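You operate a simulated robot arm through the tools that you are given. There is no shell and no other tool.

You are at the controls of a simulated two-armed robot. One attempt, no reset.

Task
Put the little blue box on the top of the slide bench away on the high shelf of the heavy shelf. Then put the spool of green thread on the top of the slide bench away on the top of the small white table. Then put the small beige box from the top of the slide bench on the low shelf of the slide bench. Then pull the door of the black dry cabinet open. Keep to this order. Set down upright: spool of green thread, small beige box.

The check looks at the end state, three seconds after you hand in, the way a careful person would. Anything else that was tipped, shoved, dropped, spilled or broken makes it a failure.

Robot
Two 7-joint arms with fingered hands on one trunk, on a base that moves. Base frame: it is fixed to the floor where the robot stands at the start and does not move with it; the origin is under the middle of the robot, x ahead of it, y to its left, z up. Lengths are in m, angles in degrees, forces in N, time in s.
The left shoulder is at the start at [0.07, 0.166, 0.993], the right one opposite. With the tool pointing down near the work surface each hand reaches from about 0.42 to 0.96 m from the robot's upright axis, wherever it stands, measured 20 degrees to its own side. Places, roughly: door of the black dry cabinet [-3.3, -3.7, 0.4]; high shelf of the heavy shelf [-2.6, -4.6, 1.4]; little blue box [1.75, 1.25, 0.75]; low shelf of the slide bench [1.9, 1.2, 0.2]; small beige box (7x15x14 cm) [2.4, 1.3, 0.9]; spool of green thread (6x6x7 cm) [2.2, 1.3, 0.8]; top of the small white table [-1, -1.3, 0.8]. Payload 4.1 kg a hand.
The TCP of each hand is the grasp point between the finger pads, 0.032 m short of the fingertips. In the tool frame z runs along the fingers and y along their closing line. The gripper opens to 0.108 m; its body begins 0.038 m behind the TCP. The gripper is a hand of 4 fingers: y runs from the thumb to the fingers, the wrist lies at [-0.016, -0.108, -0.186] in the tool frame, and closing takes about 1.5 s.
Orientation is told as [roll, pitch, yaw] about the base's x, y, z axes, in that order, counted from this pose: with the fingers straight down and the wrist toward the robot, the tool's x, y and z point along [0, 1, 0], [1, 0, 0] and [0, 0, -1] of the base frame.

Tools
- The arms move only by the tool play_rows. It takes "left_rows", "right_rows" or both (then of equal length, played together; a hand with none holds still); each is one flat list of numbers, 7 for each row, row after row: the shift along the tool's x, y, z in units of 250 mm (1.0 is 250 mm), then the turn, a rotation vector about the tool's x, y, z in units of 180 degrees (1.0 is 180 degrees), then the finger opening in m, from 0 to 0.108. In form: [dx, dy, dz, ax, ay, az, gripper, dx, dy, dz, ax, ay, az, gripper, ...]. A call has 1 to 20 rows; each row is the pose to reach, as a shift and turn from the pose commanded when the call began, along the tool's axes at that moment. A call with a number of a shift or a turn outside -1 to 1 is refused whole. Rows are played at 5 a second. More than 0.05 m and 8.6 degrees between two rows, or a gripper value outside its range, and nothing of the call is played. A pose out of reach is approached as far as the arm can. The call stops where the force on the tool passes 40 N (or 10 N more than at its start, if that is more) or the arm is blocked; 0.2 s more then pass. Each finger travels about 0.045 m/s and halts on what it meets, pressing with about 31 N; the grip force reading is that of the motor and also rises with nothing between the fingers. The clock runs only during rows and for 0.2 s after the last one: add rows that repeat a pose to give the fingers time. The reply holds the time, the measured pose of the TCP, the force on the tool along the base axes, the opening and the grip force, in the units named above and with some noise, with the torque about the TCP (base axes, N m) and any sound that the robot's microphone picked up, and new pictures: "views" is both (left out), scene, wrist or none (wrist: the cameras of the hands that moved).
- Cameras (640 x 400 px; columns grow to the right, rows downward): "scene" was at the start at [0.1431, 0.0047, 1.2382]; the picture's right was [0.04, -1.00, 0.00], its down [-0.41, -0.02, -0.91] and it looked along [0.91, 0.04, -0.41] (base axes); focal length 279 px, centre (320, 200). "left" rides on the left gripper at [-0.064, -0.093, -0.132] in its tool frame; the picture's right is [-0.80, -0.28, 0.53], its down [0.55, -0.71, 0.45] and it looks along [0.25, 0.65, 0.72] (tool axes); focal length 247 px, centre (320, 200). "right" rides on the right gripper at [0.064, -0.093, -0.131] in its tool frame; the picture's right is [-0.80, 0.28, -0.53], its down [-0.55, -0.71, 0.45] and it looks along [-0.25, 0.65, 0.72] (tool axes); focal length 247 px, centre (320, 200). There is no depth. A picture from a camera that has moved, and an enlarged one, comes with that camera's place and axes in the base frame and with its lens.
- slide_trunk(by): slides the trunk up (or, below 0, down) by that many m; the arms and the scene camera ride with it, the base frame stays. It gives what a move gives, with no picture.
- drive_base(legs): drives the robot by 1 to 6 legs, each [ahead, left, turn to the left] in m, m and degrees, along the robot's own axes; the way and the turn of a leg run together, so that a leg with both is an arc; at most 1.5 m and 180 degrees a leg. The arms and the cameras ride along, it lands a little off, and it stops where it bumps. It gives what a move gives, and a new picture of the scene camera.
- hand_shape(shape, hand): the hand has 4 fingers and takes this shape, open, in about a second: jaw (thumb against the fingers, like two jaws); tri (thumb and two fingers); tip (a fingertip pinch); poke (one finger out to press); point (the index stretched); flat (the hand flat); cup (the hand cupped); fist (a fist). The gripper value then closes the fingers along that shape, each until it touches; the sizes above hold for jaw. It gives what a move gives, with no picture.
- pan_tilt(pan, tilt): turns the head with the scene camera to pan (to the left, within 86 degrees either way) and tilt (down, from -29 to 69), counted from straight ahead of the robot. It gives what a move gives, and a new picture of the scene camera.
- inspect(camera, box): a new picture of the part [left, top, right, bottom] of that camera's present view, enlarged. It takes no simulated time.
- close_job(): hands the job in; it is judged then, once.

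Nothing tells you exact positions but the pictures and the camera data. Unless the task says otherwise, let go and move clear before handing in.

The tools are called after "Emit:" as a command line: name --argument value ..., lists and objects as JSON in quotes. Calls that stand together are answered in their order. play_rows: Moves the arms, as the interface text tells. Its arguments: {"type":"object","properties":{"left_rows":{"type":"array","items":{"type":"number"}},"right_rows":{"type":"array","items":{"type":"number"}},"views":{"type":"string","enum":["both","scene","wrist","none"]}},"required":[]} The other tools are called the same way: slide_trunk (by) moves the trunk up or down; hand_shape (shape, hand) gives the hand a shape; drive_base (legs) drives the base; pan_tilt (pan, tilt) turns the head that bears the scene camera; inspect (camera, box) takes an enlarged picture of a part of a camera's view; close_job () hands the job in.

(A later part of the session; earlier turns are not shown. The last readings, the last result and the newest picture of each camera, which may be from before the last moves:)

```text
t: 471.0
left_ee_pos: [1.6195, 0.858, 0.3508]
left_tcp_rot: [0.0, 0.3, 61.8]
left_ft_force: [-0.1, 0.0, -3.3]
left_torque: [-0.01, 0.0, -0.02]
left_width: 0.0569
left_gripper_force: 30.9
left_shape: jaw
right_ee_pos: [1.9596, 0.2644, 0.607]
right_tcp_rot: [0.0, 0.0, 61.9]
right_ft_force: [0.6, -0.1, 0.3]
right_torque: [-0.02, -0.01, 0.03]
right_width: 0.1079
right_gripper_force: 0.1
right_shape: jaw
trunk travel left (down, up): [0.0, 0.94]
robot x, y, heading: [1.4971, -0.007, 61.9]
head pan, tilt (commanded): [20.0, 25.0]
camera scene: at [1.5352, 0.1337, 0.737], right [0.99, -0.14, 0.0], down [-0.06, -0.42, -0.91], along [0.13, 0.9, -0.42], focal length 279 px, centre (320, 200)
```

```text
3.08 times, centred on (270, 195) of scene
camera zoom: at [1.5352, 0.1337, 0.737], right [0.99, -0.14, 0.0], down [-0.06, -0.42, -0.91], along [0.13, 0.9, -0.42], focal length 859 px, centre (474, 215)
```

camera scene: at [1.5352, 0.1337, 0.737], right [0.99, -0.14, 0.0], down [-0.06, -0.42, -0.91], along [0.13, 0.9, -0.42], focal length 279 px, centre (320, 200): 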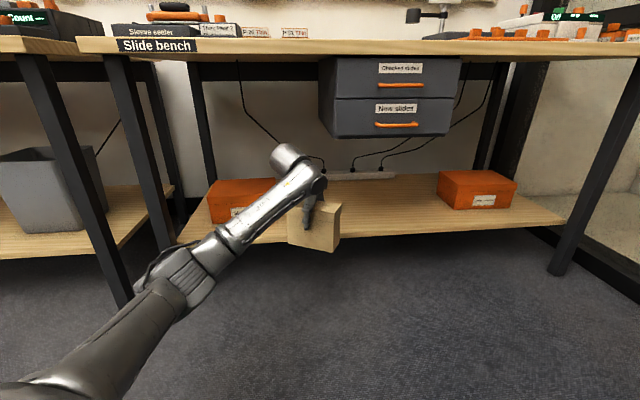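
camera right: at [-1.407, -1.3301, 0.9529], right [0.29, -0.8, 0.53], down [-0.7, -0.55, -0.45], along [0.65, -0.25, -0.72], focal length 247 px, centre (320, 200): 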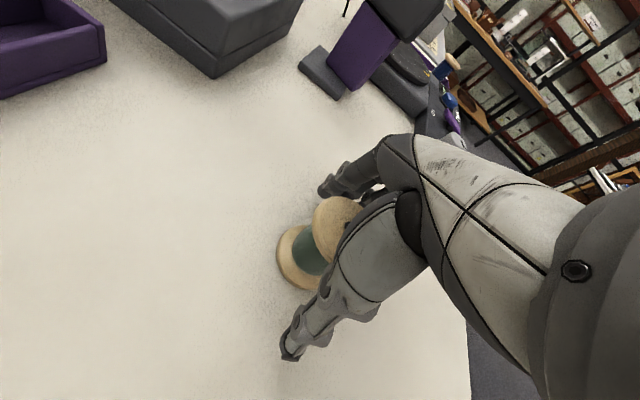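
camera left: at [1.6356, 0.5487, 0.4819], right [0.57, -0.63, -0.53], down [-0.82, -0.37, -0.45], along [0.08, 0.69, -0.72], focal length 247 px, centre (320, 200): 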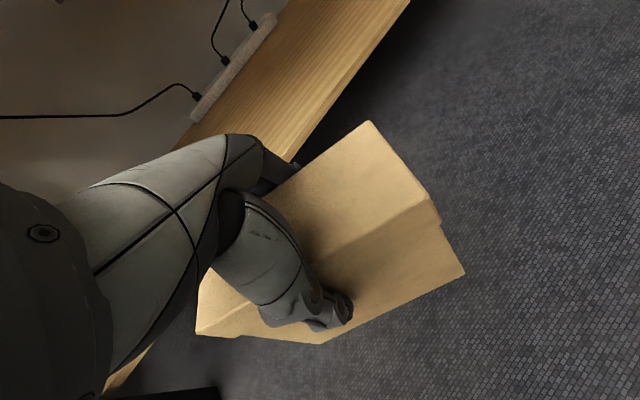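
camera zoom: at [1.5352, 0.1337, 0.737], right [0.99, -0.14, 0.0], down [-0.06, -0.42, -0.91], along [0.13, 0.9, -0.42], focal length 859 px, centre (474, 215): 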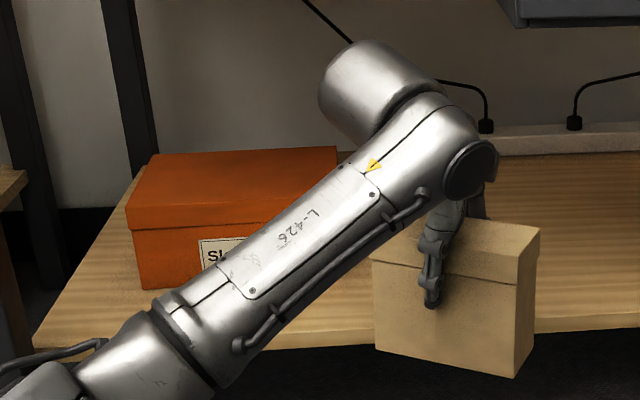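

The orange box ends at x≈1.50 with its front at y≈1.10, leaving room. Second step in.

Emit:
drive_base --legs '[[0.145, 0.094, 0]]'

Emit:
inspect --camera "left" --box '[0, 0, 640, 400]'

Emit:
inspect --camera "scene" --box '[190, 80, 430, 260]'

```text
t: 472.5
left_ee_pos: [1.6093, 1.026, 0.3516]
left_tcp_rot: [0.0, 0.1, 61.5]
left_ft_force: [0.4, 0.2, -3.0]
left_torque: [0.04, 0.0, -0.02]
left_width: 0.057
left_gripper_force: 30.8
left_shape: jaw
right_ee_pos: [1.9458, 0.4281, 0.608]
right_tcp_rot: [0.1, 0.1, 61.6]
right_ft_force: [0.0, 0.5, 0.2]
right_torque: [0.01, -0.01, 0.01]
right_width: 0.1079
right_gripper_force: 0.0
right_shape: jaw
trunk travel left (down, up): [0.0, 0.94]
robot x, y, heading: [1.4841, 0.1655, 61.7]
head pan, tilt (commanded): [20.0, 25.0]
camera scene: at [1.522, 0.3006, 0.737], right [0.99, -0.15, 0.0], down [-0.06, -0.42, -0.91], along [0.13, 0.9, -0.42], focal length 279 px, centre (320, 200)
```

scene: 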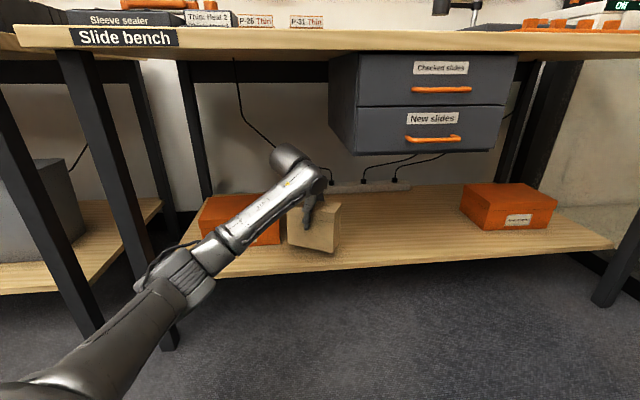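

```text
1.00 times, centred on (320, 200) of left (not enlarged: the box is as wide or as high as the picture)
camera zoom: at [1.6223, 0.9123, 0.4821], right [0.56, -0.63, -0.53], down [-0.82, -0.36, -0.44], along [0.09, 0.69, -0.72], focal length 247 px, centre (320, 200)
```

zoom: 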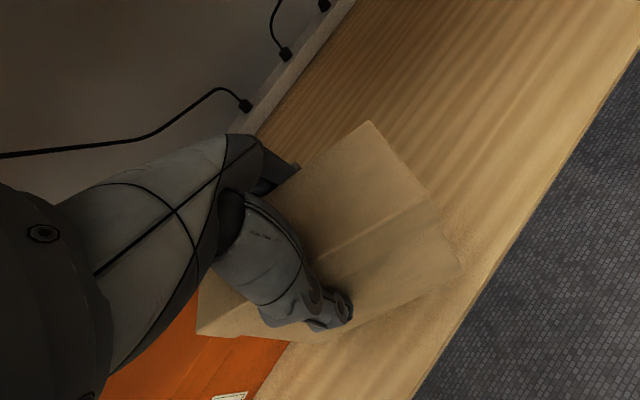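

```text
2.22 times, centred on (310, 170) of scene
camera zoom: at [1.522, 0.3006, 0.737], right [0.99, -0.15, 0.0], down [-0.06, -0.42, -0.91], along [0.13, 0.9, -0.42], focal length 620 px, centre (342, 267)
```

zoom: 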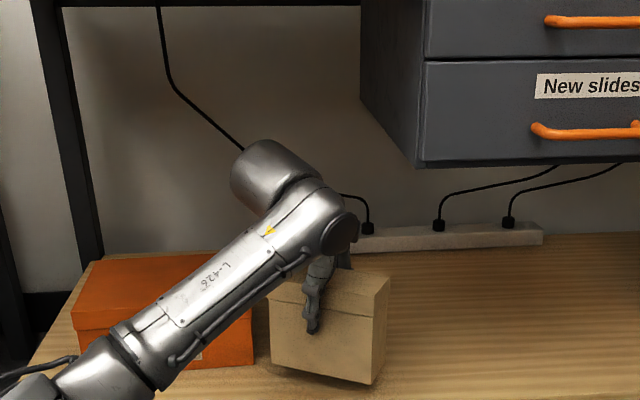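

The box is over the shelf with ~5 cm to the orange box. Lowering gradually to contact.

Emit:
play_rows --left_rows '[0, 0, 0.04, 0, 0, 0, 0.03, 0, 0, 0.08, 0, 0, 0, 0.03, 0, 0, 0.11, 0, 0, 0, 0.03, 0, 0, 0.13, 0, 0, 0, 0.03, 0, 0, 0.13, 0, 0, 0, 0.03]' --views "none"

Emit:
play_rows --left_rows '[0, 0, 0.008, 0, 0, 0, 0.03, 0, 0, 0.016, 0, 0, 0, 0.03, 0, 0, 0.016, 0, 0, 0, 0.03]' --views "none"

```text
t: 473.7
left_ee_pos: [1.6097, 1.025, 0.3223]
left_tcp_rot: [0.1, 0.1, 61.5]
left_ft_force: [-1.4, -1.7, 8.2]
left_torque: [0.19, 0.08, 0.04]
left_width: 0.0567
left_gripper_force: 30.9
left_shape: jaw
right_ee_pos: [1.9458, 0.4292, 0.608]
right_tcp_rot: [-0.1, 0.0, 61.7]
right_ft_force: [0.0, -0.5, -0.1]
right_torque: [-0.01, 0.0, 0.01]
right_width: 0.1079
right_gripper_force: 0.0
right_shape: jaw
trunk travel left (down, up): [0.0, 0.94]
robot x, y, heading: [1.4834, 0.1642, 61.7]
head pan, tilt (commanded): [20.0, 25.0]
```

```text
t: 474.5
left_ee_pos: [1.6096, 1.0251, 0.3192]
left_tcp_rot: [0.1, -0.3, 61.4]
left_ft_force: [0.7, -4.0, 24.0]
left_torque: [0.44, 0.01, 0.04]
left_width: 0.0565
left_gripper_force: 30.8
left_shape: jaw
right_ee_pos: [1.9454, 0.4265, 0.6095]
right_tcp_rot: [0.0, -0.3, 61.5]
right_ft_force: [0.7, -0.2, -0.7]
right_torque: [0.02, 0.02, 0.0]
right_width: 0.1082
right_gripper_force: 0.1
right_shape: jaw
trunk travel left (down, up): [0.0, 0.94]
robot x, y, heading: [1.4836, 0.1636, 61.3]
head pan, tilt (commanded): [20.0, 25.0]
```

Contact with the shelf (shelf z≈0.222). Easing up 2 mm and looking before releasing.

Emit:
play_rows --left_rows '[0, 0, -0.01, 0, 0, 0, 0.03, 0, 0, -0.01, 0, 0, 0, 0.03]' --views "both"

Emit:
inspect --camera "scene" --box '[230, 160, 390, 260]'

```text
t: 475.1
left_ee_pos: [1.6085, 1.0244, 0.3213]
left_tcp_rot: [0.1, 0.1, 61.5]
left_ft_force: [1.3, -2.2, 20.6]
left_torque: [0.52, -0.05, -0.01]
left_width: 0.0566
left_gripper_force: 30.6
left_shape: jaw
right_ee_pos: [1.9466, 0.4278, 0.6092]
right_tcp_rot: [0.0, -0.1, 61.7]
right_ft_force: [0.7, 0.0, 0.0]
right_torque: [0.04, -0.01, 0.01]
right_width: 0.1077
right_gripper_force: 0.1
right_shape: jaw
trunk travel left (down, up): [0.0, 0.94]
robot x, y, heading: [1.4833, 0.1633, 61.2]
head pan, tilt (commanded): [20.0, 25.0]
camera scene: at [1.5217, 0.2984, 0.7375], right [0.99, -0.15, 0.0], down [-0.06, -0.42, -0.91], along [0.13, 0.9, -0.42], focal length 279 px, centre (320, 200)
camera left: at [1.6216, 0.9114, 0.4511], right [0.56, -0.63, -0.53], down [-0.82, -0.36, -0.45], along [0.09, 0.69, -0.72], focal length 247 px, centre (320, 200)
```

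scene: 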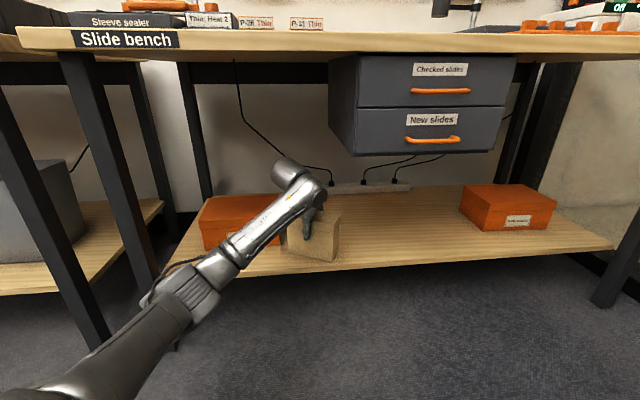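
left: 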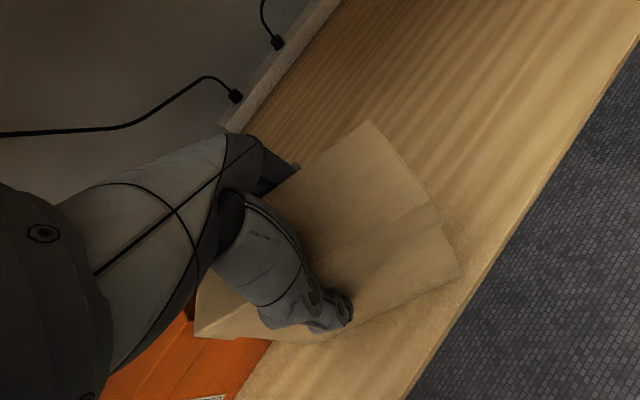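

```text
4.00 times, centred on (310, 210) of scene
camera zoom: at [1.5217, 0.2984, 0.7375], right [0.99, -0.15, 0.0], down [-0.06, -0.42, -0.91], along [0.13, 0.9, -0.42], focal length 1117 px, centre (360, 160)
```

zoom: 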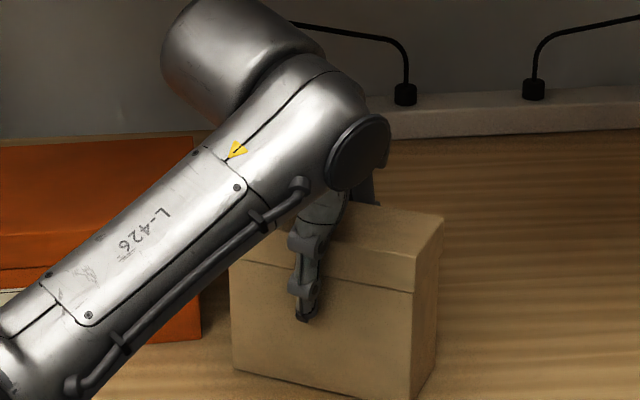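

Emit:
play_rows --left_rows '[0, 0, -0.006, 0, 0, 0, 0.03, 0, 0, -0.006, 0, 0, 0, 0.03]' --views "none"

```text
t: 475.7
left_ee_pos: [1.6085, 1.0252, 0.3197]
left_tcp_rot: [0.0, 0.1, 61.5]
left_ft_force: [1.8, 2.6, 14.4]
left_torque: [0.68, -0.16, -0.01]
left_width: 0.0566
left_gripper_force: 30.8
left_shape: jaw
right_ee_pos: [1.9464, 0.4281, 0.609]
right_tcp_rot: [0.1, -0.1, 61.6]
right_ft_force: [-0.9, -0.2, 0.6]
right_torque: [-0.01, 0.01, 0.01]
right_width: 0.1078
right_gripper_force: 0.2
right_shape: jaw
trunk travel left (down, up): [0.0, 0.94]
robot x, y, heading: [1.4798, 0.1643, 61.7]
head pan, tilt (commanded): [20.0, 25.0]
```

Emit:
play_rows --left_rows '[0, 0, -0.006, 0, 0, 0, 0.03, 0, 0, -0.006, 0, 0, 0, 0.03]' --views "none"

```text
t: 476.3
left_ee_pos: [1.607, 1.0251, 0.3218]
left_tcp_rot: [0.1, 0.1, 61.5]
left_ft_force: [2.9, 2.9, 6.6]
left_torque: [0.66, -0.19, -0.1]
left_width: 0.0561
left_gripper_force: 31.0
left_shape: jaw
right_ee_pos: [1.9462, 0.4288, 0.6087]
right_tcp_rot: [0.0, 0.0, 61.6]
right_ft_force: [-0.7, 0.3, -0.6]
right_torque: [0.01, -0.04, -0.01]
right_width: 0.1079
right_gripper_force: 0.0
right_shape: jaw
trunk travel left (down, up): [0.0, 0.94]
robot x, y, heading: [1.4823, 0.1668, 61.7]
head pan, tilt (commanded): [20.0, 25.0]
```

Light contact now. Opening slowly.

Emit:
play_rows --left_rows '[0, 0, 0, 0, 0, 0, 0.056, 0, 0, 0, 0, 0, 0, 0.062, 0, 0, 0, 0, 0, 0, 0.07, 0, 0, 0, 0, 0, 0, 0.08, 0, 0, 0, 0, 0, 0, 0.09, 0, 0, 0, 0, 0, 0, 0.1, 0, 0, 0, 0, 0, 0, 0.108, 0, 0, 0, 0, 0, 0, 0.108, 0, 0, 0, 0, 0, 0, 0.108]' --views "both"

Emit:
inspect --camera "scene" --box '[230, 160, 390, 260]'

```text
t: 478.3
left_ee_pos: [1.6096, 1.0239, 0.3209]
left_tcp_rot: [0.0, 0.1, 61.5]
left_ft_force: [-0.6, -1.4, 2.2]
left_torque: [-0.01, -0.02, -0.01]
left_width: 0.1078
left_gripper_force: 0.0
left_shape: jaw
right_ee_pos: [1.9457, 0.4279, 0.6082]
right_tcp_rot: [0.0, 0.0, 61.6]
right_ft_force: [-0.5, -0.3, -0.4]
right_torque: [0.03, 0.0, 0.03]
right_width: 0.1078
right_gripper_force: 0.0
right_shape: jaw
trunk travel left (down, up): [0.0, 0.94]
robot x, y, heading: [1.4798, 0.1649, 61.8]
head pan, tilt (commanded): [20.0, 25.0]
camera scene: at [1.5219, 0.3002, 0.7371], right [0.99, -0.15, 0.0], down [-0.06, -0.42, -0.91], along [0.13, 0.9, -0.42], focal length 279 px, centre (320, 200)
camera left: at [1.6211, 0.9117, 0.4522], right [0.56, -0.63, -0.53], down [-0.82, -0.36, -0.45], along [0.09, 0.69, -0.72], focal length 247 px, centre (320, 200)
```

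scene: 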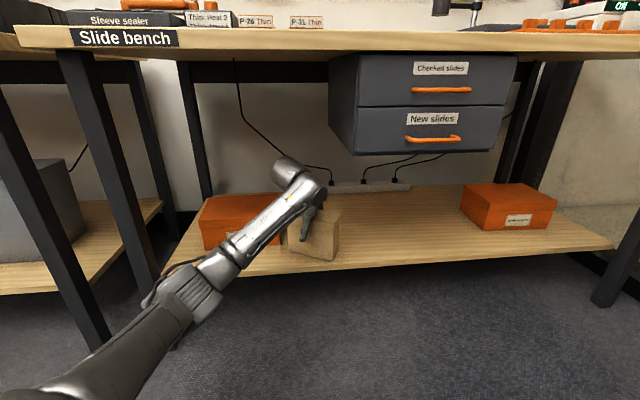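
left: 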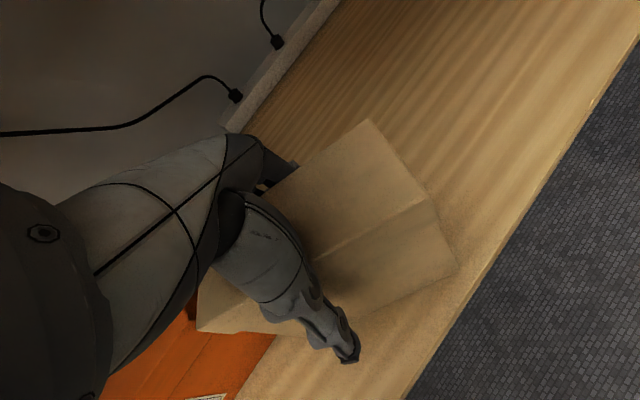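

```text
4.00 times, centred on (310, 210) of scene
camera zoom: at [1.5219, 0.3002, 0.7371], right [0.99, -0.15, 0.0], down [-0.06, -0.42, -0.91], along [0.13, 0.9, -0.42], focal length 1117 px, centre (360, 160)
```

zoom: 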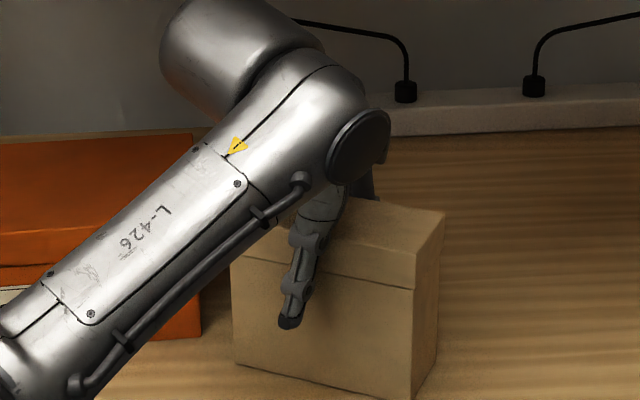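

Box stands upright on the low shelf. Raising the hand clear of it, staying under the bench top.

Emit:
play_rows --left_rows '[0, 0, -0.04, 0, 0, 0, 0.108, 0, 0, -0.1, 0, 0, 0, 0.108, 0, 0, -0.18, 0, 0, 0, 0.108, 0, 0, -0.26, 0, 0, 0, 0.108, 0, 0, -0.34, 0, 0, 0, 0.108, 0, 0, -0.4, 0, 0, 0, 0.108, 0, 0, -0.4, 0, 0, 0, 0.108]' --views "both"

Emit:
inspect --camera "scene" --box '[230, 130, 390, 260]'

```text
t: 479.9
left_ee_pos: [1.6089, 1.0253, 0.4201]
left_tcp_rot: [-0.1, 0.2, 61.5]
left_ft_force: [-0.8, 0.3, -0.6]
left_torque: [0.0, 0.0, -0.03]
left_width: 0.1077
left_gripper_force: 0.0
left_shape: jaw
right_ee_pos: [1.9469, 0.4299, 0.609]
right_tcp_rot: [0.1, 0.0, 61.6]
right_ft_force: [0.4, -0.7, 0.0]
right_torque: [0.01, -0.01, 0.01]
right_width: 0.1079
right_gripper_force: 0.0
right_shape: jaw
trunk travel left (down, up): [0.0, 0.94]
robot x, y, heading: [1.4854, 0.1619, 61.4]
head pan, tilt (commanded): [20.0, 25.0]
camera scene: at [1.5219, 0.3003, 0.7371], right [0.99, -0.15, 0.0], down [-0.06, -0.42, -0.91], along [0.13, 0.9, -0.42], focal length 279 px, centre (320, 200)
camera left: at [1.6224, 0.913, 0.5521], right [0.56, -0.63, -0.53], down [-0.82, -0.36, -0.44], along [0.09, 0.69, -0.72], focal length 247 px, centre (320, 200)
```

scene: 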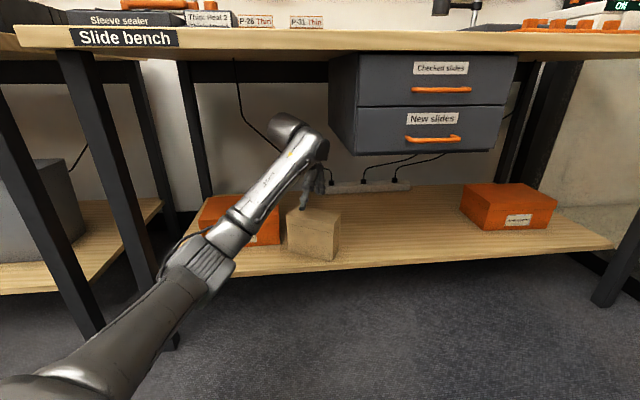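
left: 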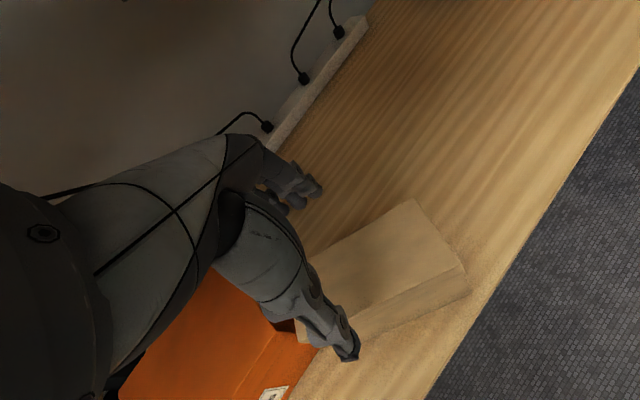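

```text
3.08 times, centred on (310, 195) of scene
camera zoom: at [1.5219, 0.3003, 0.7371], right [0.99, -0.15, 0.0], down [-0.06, -0.42, -0.91], along [0.13, 0.9, -0.42], focal length 859 px, centre (351, 215)
```

zoom: 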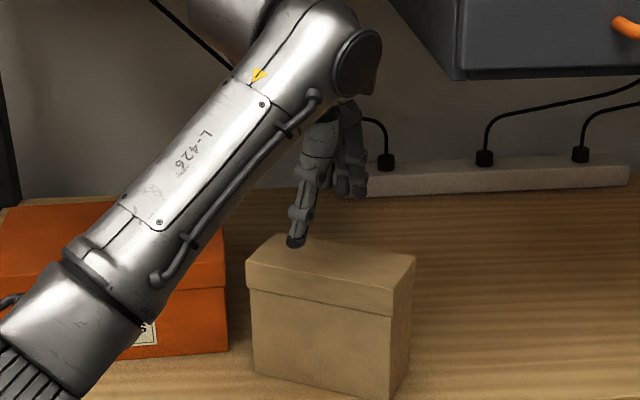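

Clear by about 4 cm above the box. Backing straight out from under the bench.

Emit:
drive_base --legs '[[-0.35, -0.19, 0], [-0.1, -0.05, 0]]'

Emit:
slide_trunk --by 0.5

Emit:
pan_tilt --pan 28 --tilt 40

Emit:
inspect --camera "scene" --box '[200, 100, 440, 250]'

```text
t: 483.1
left_ee_pos: [1.6167, 0.5309, 0.4205]
left_tcp_rot: [-0.1, 0.2, 61.2]
left_ft_force: [-0.8, 0.5, 1.3]
left_torque: [0.0, -0.02, 0.0]
left_width: 0.1078
left_gripper_force: 0.0
left_shape: jaw
right_ee_pos: [1.9488, -0.0671, 0.6086]
right_tcp_rot: [0.0, 0.0, 61.2]
right_ft_force: [-0.3, 0.1, 0.0]
right_torque: [0.0, 0.01, 0.01]
right_width: 0.1079
right_gripper_force: 0.1
right_shape: jaw
trunk travel left (down, up): [0.0, 0.94]
robot x, y, heading: [1.4869, -0.3316, 61.5]
head pan, tilt (commanded): [20.0, 25.0]
camera scene: at [1.5243, -0.1946, 0.7371], right [0.99, -0.15, 0.0], down [-0.06, -0.42, -0.91], along [0.14, 0.9, -0.42], focal length 279 px, centre (320, 200)
```

scene: 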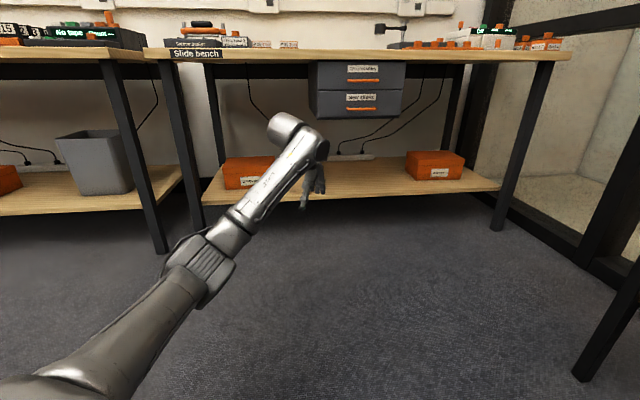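

```text
refused: 0.5 is not a number from -0.4 to 0.4
```

```text
t: 483.9
left_ee_pos: [1.6155, 0.5319, 0.4206]
left_tcp_rot: [0.0, 0.2, 61.3]
left_ft_force: [1.1, 0.3, -0.4]
left_torque: [0.01, 0.01, -0.01]
left_width: 0.1077
left_gripper_force: 0.1
left_shape: jaw
right_ee_pos: [1.9471, -0.0687, 0.6082]
right_tcp_rot: [0.1, 0.0, 61.3]
right_ft_force: [0.3, -0.3, 0.2]
right_torque: [0.0, 0.02, -0.01]
right_width: 0.1078
right_gripper_force: 0.0
right_shape: jaw
trunk travel left (down, up): [0.0, 0.94]
robot x, y, heading: [1.4855, -0.3325, 61.1]
head pan, tilt (commanded): [28.0, 40.0]
camera scene: at [1.5115, -0.2006, 0.7138], right [1.0, -0.01, 0.0], down [-0.01, -0.64, -0.77], along [0.01, 0.77, -0.64], focal length 279 px, centre (320, 200)
```

scene: 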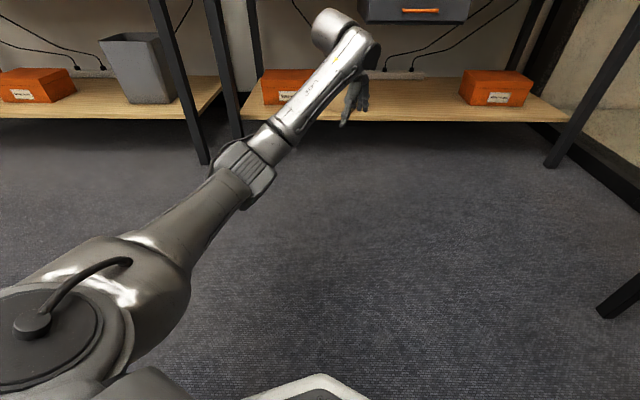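

```text
2.67 times, centred on (320, 175) of scene
camera zoom: at [1.5115, -0.2006, 0.7138], right [1.0, -0.01, 0.0], down [-0.01, -0.64, -0.77], along [0.01, 0.77, -0.64], focal length 744 px, centre (320, 267)
```

zoom: 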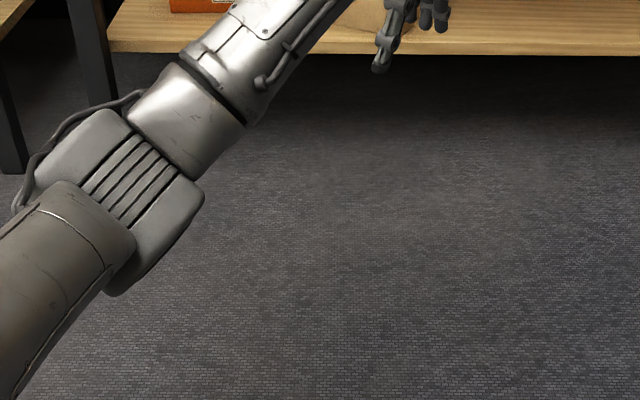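

The arm hides the box here. Raising the trunk and looking again to verify it.

Emit:
slide_trunk --by 0.4

Emit:
pan_tilt --pan 22 --tilt 30

Emit:
inspect --camera "scene" --box '[200, 150, 440, 300]'

```text
t: 487.7
left_ee_pos: [1.6163, 0.5299, 0.8203]
left_tcp_rot: [0.0, 0.2, 61.2]
left_ft_force: [-0.3, 0.5, 0.1]
left_torque: [-0.01, 0.02, 0.02]
left_width: 0.1074
left_gripper_force: 0.1
left_shape: jaw
right_ee_pos: [1.9493, -0.0678, 1.0089]
right_tcp_rot: [-0.1, 0.1, 61.3]
right_ft_force: [-0.1, 1.3, 0.3]
right_torque: [-0.06, -0.01, 0.0]
right_width: 0.108
right_gripper_force: 0.0
right_shape: jaw
trunk travel left (down, up): [-0.4, 0.54]
robot x, y, heading: [1.4849, -0.3298, 61.4]
head pan, tilt (commanded): [28.0, 40.0]
```

```text
t: 488.4
left_ee_pos: [1.6151, 0.5312, 0.8208]
left_tcp_rot: [0.0, 0.2, 61.1]
left_ft_force: [0.5, 0.4, -0.2]
left_torque: [-0.03, 0.01, 0.0]
left_width: 0.1077
left_gripper_force: 0.1
left_shape: jaw
right_ee_pos: [1.9485, -0.0683, 1.0081]
right_tcp_rot: [0.0, -0.1, 61.2]
right_ft_force: [-0.6, -0.7, 0.1]
right_torque: [-0.01, 0.01, 0.01]
right_width: 0.1077
right_gripper_force: 0.0
right_shape: jaw
trunk travel left (down, up): [-0.4, 0.54]
robot x, y, heading: [1.4878, -0.3266, 61.1]
head pan, tilt (commanded): [22.0, 30.0]
camera scene: at [1.521, -0.1958, 1.1291], right [0.99, -0.12, 0.0], down [-0.06, -0.5, -0.87], along [0.1, 0.86, -0.5], focal length 279 px, centre (320, 200)
```

scene: 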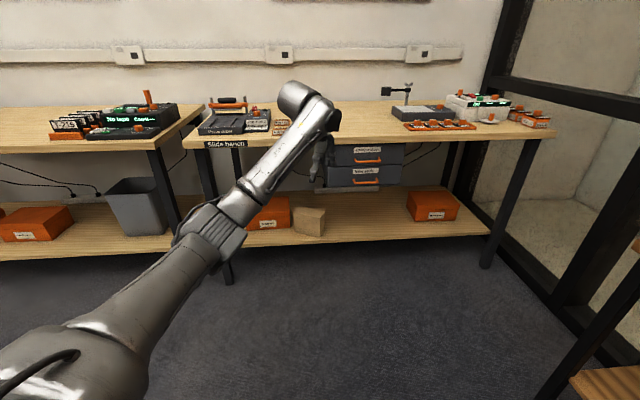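

```text
2.67 times, centred on (320, 225) of scene
camera zoom: at [1.521, -0.1958, 1.1291], right [0.99, -0.12, 0.0], down [-0.06, -0.5, -0.87], along [0.1, 0.86, -0.5], focal length 744 px, centre (320, 133)
```

zoom: 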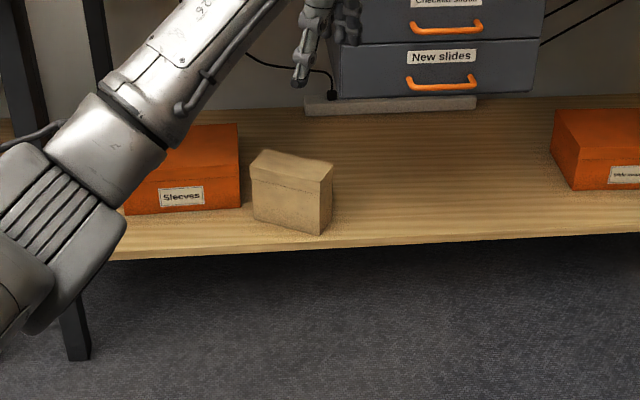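

The beige box stands upright on the low shelf. Last job: the black dry cabinet. I'll retract the left arm and drive west.

Emit:
play_rows --left_rows '[0, -0.17, -0.1, 0, 0, 0, 0.108, 0, -0.34, -0.2, 0, 0, 0, 0.108, 0, -0.51, -0.3, 0, 0, 0, 0.108, -0.03, -0.68, -0.4, 0, 0, 0, 0.108, -0.06, -0.84, -0.5, 0, 0, 0, 0.108, -0.08, -1.0, -0.6, 0, 0, 0, 0.108]' --views "none"

Emit:
slide_trunk --by 0.2

Emit:
drive_base --legs '[[0, 0, 118], [1.5, 0, 0], [1.5, 0, 0], [0.7, 0, 0]]'

```text
t: 489.8
left_ee_pos: [1.5145, 0.3013, 0.9721]
left_tcp_rot: [0.1, 0.2, 61.3]
left_ft_force: [0.3, -0.5, -0.4]
left_torque: [0.01, 0.01, 0.02]
left_width: 0.1077
left_gripper_force: 0.1
left_shape: jaw
right_ee_pos: [1.9482, -0.0689, 1.0092]
right_tcp_rot: [-0.1, -0.1, 61.2]
right_ft_force: [0.2, -0.6, 0.8]
right_torque: [0.03, 0.0, 0.0]
right_width: 0.1081
right_gripper_force: 0.1
right_shape: jaw
trunk travel left (down, up): [-0.4, 0.54]
robot x, y, heading: [1.4866, -0.3324, 61.1]
head pan, tilt (commanded): [22.0, 30.0]
```

```text
t: 492.0
left_ee_pos: [1.5148, 0.303, 1.1688]
left_tcp_rot: [-0.1, 0.3, 61.1]
left_ft_force: [0.2, -0.5, 0.3]
left_torque: [0.01, 0.0, -0.02]
left_width: 0.1076
left_gripper_force: 0.2
left_shape: jaw
right_ee_pos: [1.9491, -0.0688, 1.2085]
right_tcp_rot: [0.0, 0.0, 61.2]
right_ft_force: [0.2, 0.4, -0.3]
right_torque: [0.03, 0.0, -0.02]
right_width: 0.1075
right_gripper_force: 0.0
right_shape: jaw
trunk travel left (down, up): [-0.6, 0.34]
robot x, y, heading: [1.4819, -0.3258, 61.1]
head pan, tilt (commanded): [22.0, 30.0]
```

```text
t: 515.0
left_ee_pos: [-2.846, -0.2273, 1.1708]
left_tcp_rot: [-0.1, 0.2, 173.3]
left_ft_force: [0.0, 0.3, -0.4]
left_torque: [0.01, -0.01, -0.01]
left_width: 0.1081
left_gripper_force: 0.2
left_shape: jaw
right_ee_pos: [-2.6678, 0.3148, 1.2088]
right_tcp_rot: [0.0, 0.0, 173.4]
right_ft_force: [-0.2, 0.1, -0.3]
right_torque: [0.0, 0.0, 0.02]
right_width: 0.1077
right_gripper_force: 0.1
right_shape: jaw
trunk travel left (down, up): [-0.6, 0.34]
robot x, y, heading: [-2.2478, -0.0145, 173.1]
head pan, tilt (commanded): [22.0, 30.0]
camera scene: at [-2.3853, -0.0321, 1.3291], right [-0.26, 0.96, 0.0], down [0.48, 0.13, -0.87], along [-0.83, -0.23, -0.5], focal length 279 px, centre (320, 200)
```

scene: 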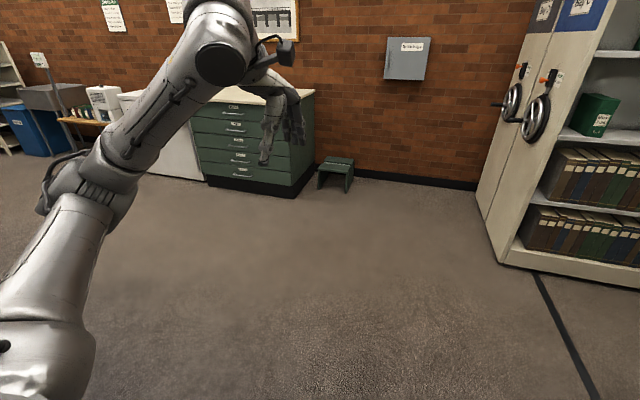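

Now turning south to look down the aisle west of the counter, where the dry cabinet should be.

Emit:
drive_base --legs '[[0.4, 0.4, 0], [0, 0, 85]]'

Emit:
pan_tilt --pan 0 --tilt 15

```text
t: 521.9
left_ee_pos: [-2.5396, -0.9786, 1.1725]
left_tcp_rot: [-0.1, 0.2, -101.2]
left_ft_force: [1.0, -0.3, -1.1]
left_torque: [-0.05, 0.02, 0.01]
left_width: 0.1078
left_gripper_force: 0.0
left_shape: jaw
right_ee_pos: [-3.066, -0.7575, 1.2081]
right_tcp_rot: [0.0, -0.1, -101.1]
right_ft_force: [0.0, 0.5, 0.2]
right_torque: [-0.02, 0.0, 0.01]
right_width: 0.1078
right_gripper_force: 0.1
right_shape: jaw
trunk travel left (down, up): [-0.6, 0.34]
robot x, y, heading: [-2.7058, -0.364, -101.1]
head pan, tilt (commanded): [22.0, 30.0]
camera scene: at [-2.6962, -0.5031, 1.3291], right [-0.98, -0.19, 0.0], down [-0.09, 0.49, -0.87], along [0.16, -0.85, -0.5], focal length 279 px, centre (320, 200)
```

scene: 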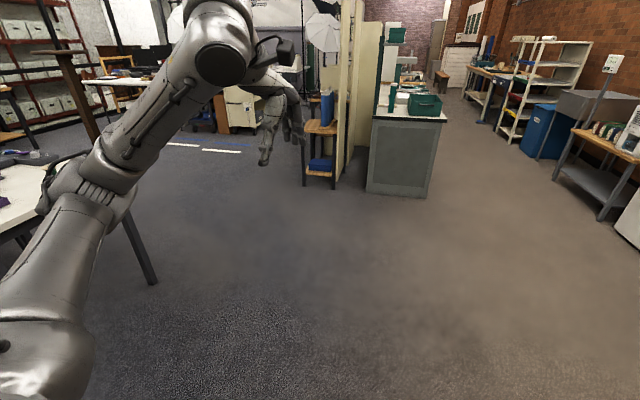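

```text
t: 522.8
left_ee_pos: [-2.5383, -0.9778, 1.1715]
left_tcp_rot: [0.0, 0.3, -101.2]
left_ft_force: [0.5, -0.3, 0.1]
left_torque: [0.02, -0.03, -0.02]
left_width: 0.1079
left_gripper_force: 0.0
left_shape: jaw
right_ee_pos: [-3.0659, -0.757, 1.2086]
right_tcp_rot: [0.1, 0.0, -101.1]
right_ft_force: [1.0, 0.4, -0.9]
right_torque: [-0.04, -0.02, 0.01]
right_width: 0.1077
right_gripper_force: 0.0
right_shape: jaw
trunk travel left (down, up): [-0.6, 0.34]
robot x, y, heading: [-2.7032, -0.3624, -101.5]
head pan, tilt (commanded): [0.0, 15.0]
camera scene: at [-2.7313, -0.5059, 1.3533], right [-0.98, 0.19, 0.0], down [0.05, 0.25, -0.97], along [-0.19, -0.95, -0.26], focal length 279 px, centre (320, 200)
```

scene: 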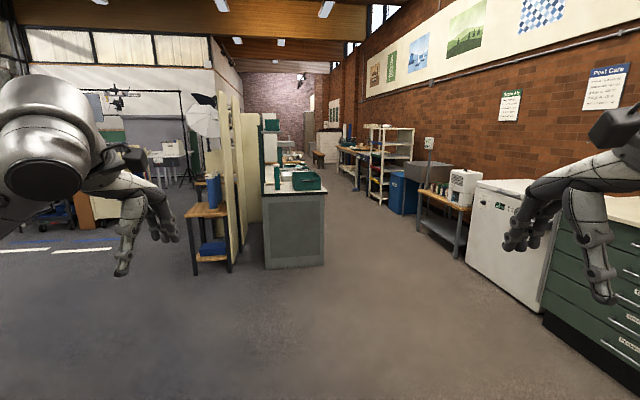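

The counter's west face is at x≈-3.3, so the dry cabinet must be there. Driving down into the aisle and turning toward it.

Emit:
drive_base --legs '[[1.05, -0.42, 0], [1.0, -0.42, 0], [0, 0, 36]]'

Emit:
pan_tilt --pan 5 --tilt 25

```text
t: 535.3
left_ee_pos: [-3.3838, -2.5741, 1.1713]
left_tcp_rot: [0.1, 0.2, -63.0]
left_ft_force: [0.4, -0.4, -0.2]
left_torque: [0.02, 0.0, -0.02]
left_width: 0.1077
left_gripper_force: 0.1
left_shape: jaw
right_ee_pos: [-3.9355, -2.728, 1.2088]
right_tcp_rot: [-0.1, 0.0, -63.0]
right_ft_force: [0.3, 0.1, -0.6]
right_torque: [0.0, 0.0, 0.04]
right_width: 0.1078
right_gripper_force: 0.0
right_shape: jaw
trunk travel left (down, up): [-0.6, 0.34]
robot x, y, heading: [-3.8926, -2.1942, -62.9]
head pan, tilt (commanded): [0.0, 15.0]
camera scene: at [-3.8259, -2.3225, 1.3533], right [-0.89, -0.45, 0.0], down [-0.12, 0.23, -0.97], along [0.44, -0.86, -0.26], focal length 279 px, centre (320, 200)
```

scene: 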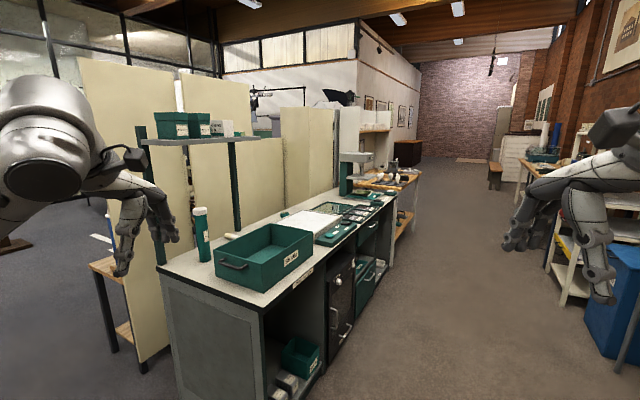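

```text
t: 536.0
left_ee_pos: [-3.3833, -2.5746, 1.172]
left_tcp_rot: [0.0, 0.2, -63.1]
left_ft_force: [-0.6, 0.8, -0.2]
left_torque: [-0.01, -0.02, 0.0]
left_width: 0.1079
left_gripper_force: 0.0
left_shape: jaw
right_ee_pos: [-3.9342, -2.7279, 1.2076]
right_tcp_rot: [-0.1, -0.1, -62.9]
right_ft_force: [0.5, 0.1, -0.2]
right_torque: [-0.04, 0.0, 0.01]
right_width: 0.1078
right_gripper_force: 0.0
right_shape: jaw
trunk travel left (down, up): [-0.6, 0.34]
robot x, y, heading: [-3.8938, -2.2004, -62.9]
head pan, tilt (commanded): [5.0, 25.0]
camera scene: at [-3.8196, -2.3175, 1.3372], right [-0.85, -0.53, 0.0], down [-0.22, 0.36, -0.91], along [0.48, -0.77, -0.42], focal length 279 px, centre (320, 200)
```

scene: 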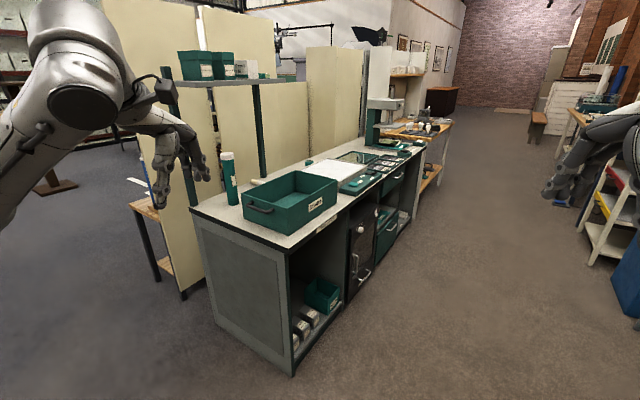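

Emit:
inspect --camera "scene" --box '[270, 170, 430, 330]'

Emit:
inspect --camera "scene" --box '[335, 190, 415, 300]'

```text
2.50 times, centred on (350, 250) of scene
camera zoom: at [-3.8196, -2.3175, 1.3372], right [-0.85, -0.53, 0.0], down [-0.22, 0.36, -0.91], along [0.48, -0.77, -0.42], focal length 698 px, centre (245, 75)
```

zoom: 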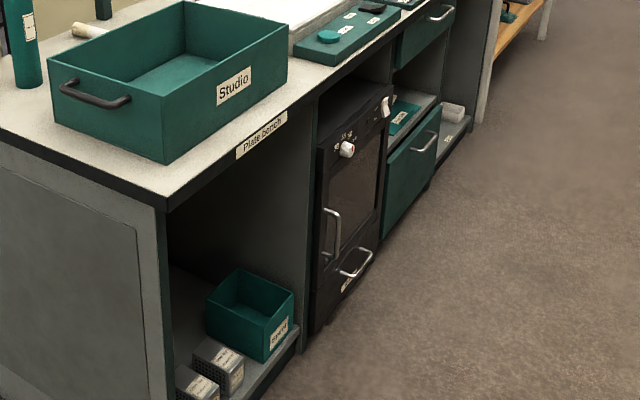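

```text
3.64 times, centred on (375, 245) of scene
camera zoom: at [-3.8196, -2.3175, 1.3372], right [-0.85, -0.53, 0.0], down [-0.22, 0.36, -0.91], along [0.48, -0.77, -0.42], focal length 1015 px, centre (120, 36)
```

zoom: 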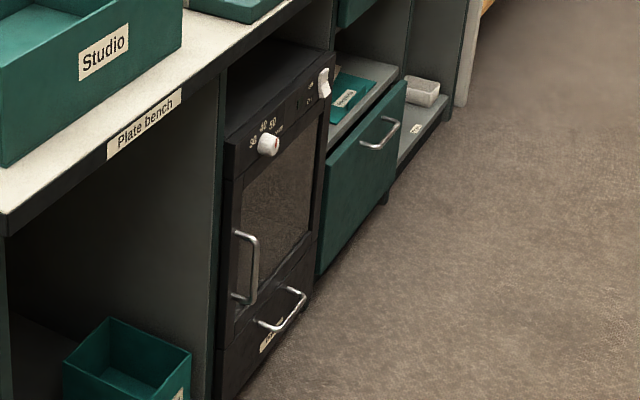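

I see it: the black dry cabinet in the "Plate bench" west face, with a windowed door (vertical handle on its north side, so hinges on the south) above a drawer. I'll move in front of it, facing east.

Emit:
drive_base --legs '[[0.66, -0.48, 0], [0, 0, 63], [0, -0.55, 0]]'

Emit:
pan_tilt --pan 0 --tilt 45

```text
t: 545.7
left_ee_pos: [-3.4743, -3.2719, 1.171]
left_tcp_rot: [0.1, 0.2, -3.0]
left_ft_force: [-0.5, 0.3, -1.0]
left_torque: [0.01, 0.0, -0.02]
left_width: 0.1078
left_gripper_force: 0.1
left_shape: jaw
right_ee_pos: [-3.6181, -3.8242, 1.2084]
right_tcp_rot: [0.0, 0.0, -2.9]
right_ft_force: [-0.2, 0.0, 0.5]
right_torque: [0.02, -0.02, -0.02]
right_width: 0.1078
right_gripper_force: 0.0
right_shape: jaw
trunk travel left (down, up): [-0.6, 0.34]
robot x, y, heading: [-4.0555, -3.5217, -2.7]
head pan, tilt (commanded): [5.0, 25.0]
camera scene: at [-3.9142, -3.5202, 1.3371], right [0.04, -1.0, 0.0], down [-0.42, -0.02, -0.91], along [0.91, 0.03, -0.42], focal length 279 px, centre (320, 200)
```

scene: 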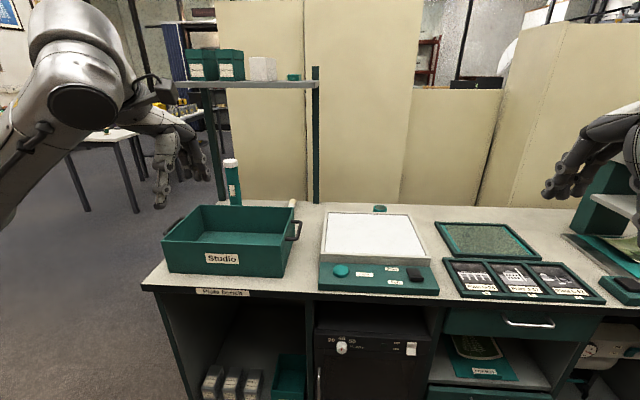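

```text
t: 546.5
left_ee_pos: [-3.4748, -3.2709, 1.173]
left_tcp_rot: [0.0, 0.2, -2.9]
left_ft_force: [-1.3, -0.2, 0.1]
left_torque: [-0.01, -0.01, 0.0]
left_width: 0.108
left_gripper_force: 0.1
left_shape: jaw
right_ee_pos: [-3.6189, -3.8237, 1.208]
right_tcp_rot: [0.0, 0.0, -2.9]
right_ft_force: [0.2, 0.7, 0.3]
right_torque: [-0.02, 0.0, 0.02]
right_width: 0.1079
right_gripper_force: 0.0
right_shape: jaw
trunk travel left (down, up): [-0.6, 0.34]
robot x, y, heading: [-4.0604, -3.5264, -3.0]
head pan, tilt (commanded): [0.0, 45.0]
camera scene: at [-3.9251, -3.5272, 1.3066], right [-0.05, -1.0, 0.0], down [-0.71, 0.04, -0.71], along [0.71, -0.04, -0.71], focal length 279 px, centre (320, 200)
```

scene: 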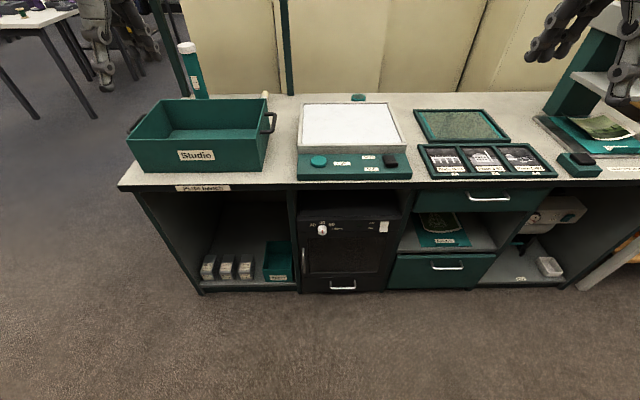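

I'll retract the left hand a bit so I can lower the trunk safely in front of the bench, then study the door handle.

Emit:
play_rows --left_rows '[0, -0.15, 0, 0, 0, 0, 0.108, 0, -0.3, 0, 0, 0, 0, 0.108, 0, -0.45, 0, 0, 0, 0, 0.108, 0, -0.54, 0, 0, 0, 0, 0.108]' --views "none"

Emit:
inspect --camera "scene" --box '[280, 180, 420, 300]'

Emit:
slide_trunk --by -0.35

Emit:
pan_tilt --pan 0 --tilt 32

Emit:
inspect --camera "scene" --box '[270, 150, 430, 290]'

```text
t: 547.5
left_ee_pos: [-3.6107, -3.2633, 1.1694]
left_tcp_rot: [0.0, 0.2, -3.0]
left_ft_force: [0.4, -0.7, -0.8]
left_torque: [0.01, 0.0, 0.0]
left_width: 0.1078
left_gripper_force: 0.1
left_shape: jaw
right_ee_pos: [-3.6184, -3.8244, 1.2084]
right_tcp_rot: [-0.1, 0.0, -2.9]
right_ft_force: [-0.2, -0.2, 0.5]
right_torque: [-0.04, -0.02, 0.01]
right_width: 0.1077
right_gripper_force: 0.1
right_shape: jaw
trunk travel left (down, up): [-0.6, 0.34]
robot x, y, heading: [-4.0563, -3.518, -2.8]
head pan, tilt (commanded): [0.0, 45.0]
```

```text
3.33 times, centred on (350, 240) of scene
camera zoom: at [-3.9259, -3.5275, 1.3066], right [-0.05, -1.0, 0.0], down [-0.71, 0.04, -0.71], along [0.71, -0.04, -0.71], focal length 930 px, centre (220, 67)
```

zoom: 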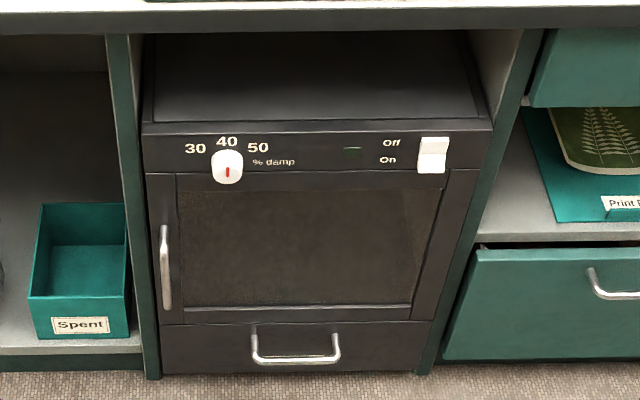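

```text
t: 551.0
left_ee_pos: [-3.61, -3.2621, 0.8199]
left_tcp_rot: [-0.1, 0.2, -3.0]
left_ft_force: [0.1, -1.0, 0.3]
left_torque: [-0.01, -0.04, 0.01]
left_width: 0.108
left_gripper_force: 0.1
left_shape: jaw
right_ee_pos: [-3.6185, -3.825, 0.8586]
right_tcp_rot: [0.0, 0.0, -2.9]
right_ft_force: [-0.5, 0.6, -0.6]
right_torque: [0.0, -0.01, 0.0]
right_width: 0.1079
right_gripper_force: 0.0
right_shape: jaw
trunk travel left (down, up): [-0.25, 0.69]
robot x, y, heading: [-4.0569, -3.5243, -2.9]
head pan, tilt (commanded): [0.0, 45.0]
```

```text
t: 551.7
left_ee_pos: [-3.6097, -3.2626, 0.8196]
left_tcp_rot: [0.0, 0.2, -3.1]
left_ft_force: [0.1, 0.4, -0.1]
left_torque: [0.0, -0.02, 0.0]
left_width: 0.1077
left_gripper_force: 0.0
left_shape: jaw
right_ee_pos: [-3.6181, -3.8246, 0.8575]
right_tcp_rot: [0.0, 0.0, -2.9]
right_ft_force: [0.4, -0.2, 1.3]
right_torque: [0.0, 0.03, -0.03]
right_width: 0.1076
right_gripper_force: 0.0
right_shape: jaw
trunk travel left (down, up): [-0.25, 0.69]
robot x, y, heading: [-4.0545, -3.5234, -3.0]
head pan, tilt (commanded): [0.0, 32.0]
camera scene: at [-3.917, -3.5278, 0.9759], right [-0.05, -1.0, 0.0], down [-0.53, 0.03, -0.85], along [0.85, -0.04, -0.53], focal length 279 px, centre (320, 200)
```

scene: 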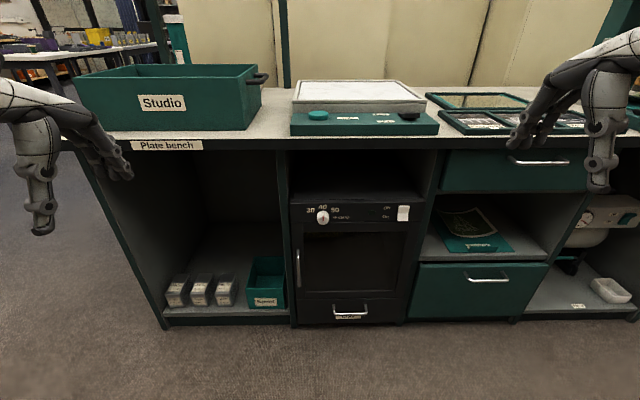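

```text
2.86 times, centred on (350, 220) of scene
camera zoom: at [-3.917, -3.5278, 0.9759], right [-0.05, -1.0, 0.0], down [-0.53, 0.03, -0.85], along [0.85, -0.04, -0.53], focal length 798 px, centre (234, 143)
```

zoom: 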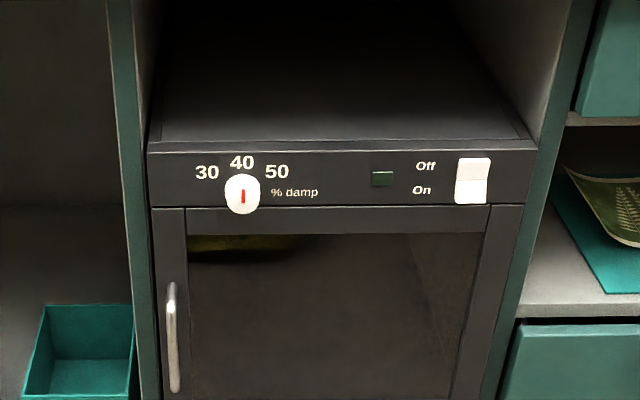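

Handle: vertical bar at about (-3.32,-3.495), z 0.27–0.44; door face x≈-3.285, hinge at y≈-3.81. Plan: grasp the bar with fingers pointing forward, closing sideways. Lowering the trunk fully, then testing that hand orientation in free space.

Emit:
slide_trunk --by -0.25

Emit:
play_rows --right_rows '[0.02, 0.02, 0, -0.024, -0.024, -0.024, 0.108, 0.04, 0.04, 0, -0.048, -0.048, -0.048, 0.108, 0.06, 0.06, 0, -0.072, -0.072, -0.072, 0.108, 0.08, 0.08, 0, -0.096, -0.096, -0.096, 0.108, 0.1, 0.1, 0, -0.12, -0.12, -0.12, 0.108, 0.12, 0.12, 0, -0.144, -0.144, -0.144, 0.108, 0.14, 0.14, 0, -0.168, -0.168, -0.168, 0.108, 0.16, 0.16, 0, -0.192, -0.192, -0.192, 0.108]' --views "scene"

```text
t: 554.3
left_ee_pos: [-3.6111, -3.2632, 0.571]
left_tcp_rot: [0.0, 0.3, -3.0]
left_ft_force: [0.6, 0.4, -0.4]
left_torque: [0.0, 0.01, 0.0]
left_width: 0.108
left_gripper_force: 0.2
left_shape: jaw
right_ee_pos: [-3.6188, -3.8244, 0.6093]
right_tcp_rot: [-0.1, 0.0, -2.9]
right_ft_force: [0.9, 0.6, -1.1]
right_torque: [0.01, -0.01, -0.02]
right_width: 0.1076
right_gripper_force: 0.0
right_shape: jaw
trunk travel left (down, up): [0.0, 0.94]
robot x, y, heading: [-4.059, -3.5203, -2.9]
head pan, tilt (commanded): [0.0, 32.0]
```

```text
t: 556.1
left_ee_pos: [-3.6099, -3.2641, 0.5701]
left_tcp_rot: [0.0, 0.2, -3.0]
left_ft_force: [-0.5, 0.6, -0.1]
left_torque: [-0.01, 0.0, -0.01]
left_width: 0.1075
left_gripper_force: 0.1
left_shape: jaw
right_ee_pos: [-3.5774, -3.7852, 0.6061]
right_tcp_rot: [-45.0, -19.4, 42.1]
right_ft_force: [-0.5, 0.7, 0.1]
right_torque: [-0.03, -0.01, -0.05]
right_width: 0.1076
right_gripper_force: 0.0
right_shape: jaw
trunk travel left (down, up): [0.0, 0.94]
robot x, y, heading: [-4.0602, -3.521, -2.8]
head pan, tilt (commanded): [0.0, 32.0]
camera scene: at [-3.917, -3.5278, 0.726], right [-0.05, -1.0, 0.0], down [-0.53, 0.03, -0.85], along [0.85, -0.04, -0.53], focal length 279 px, centre (320, 200)
```

scene: 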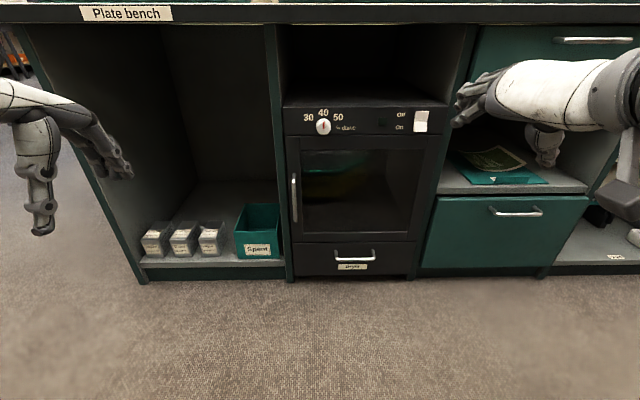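

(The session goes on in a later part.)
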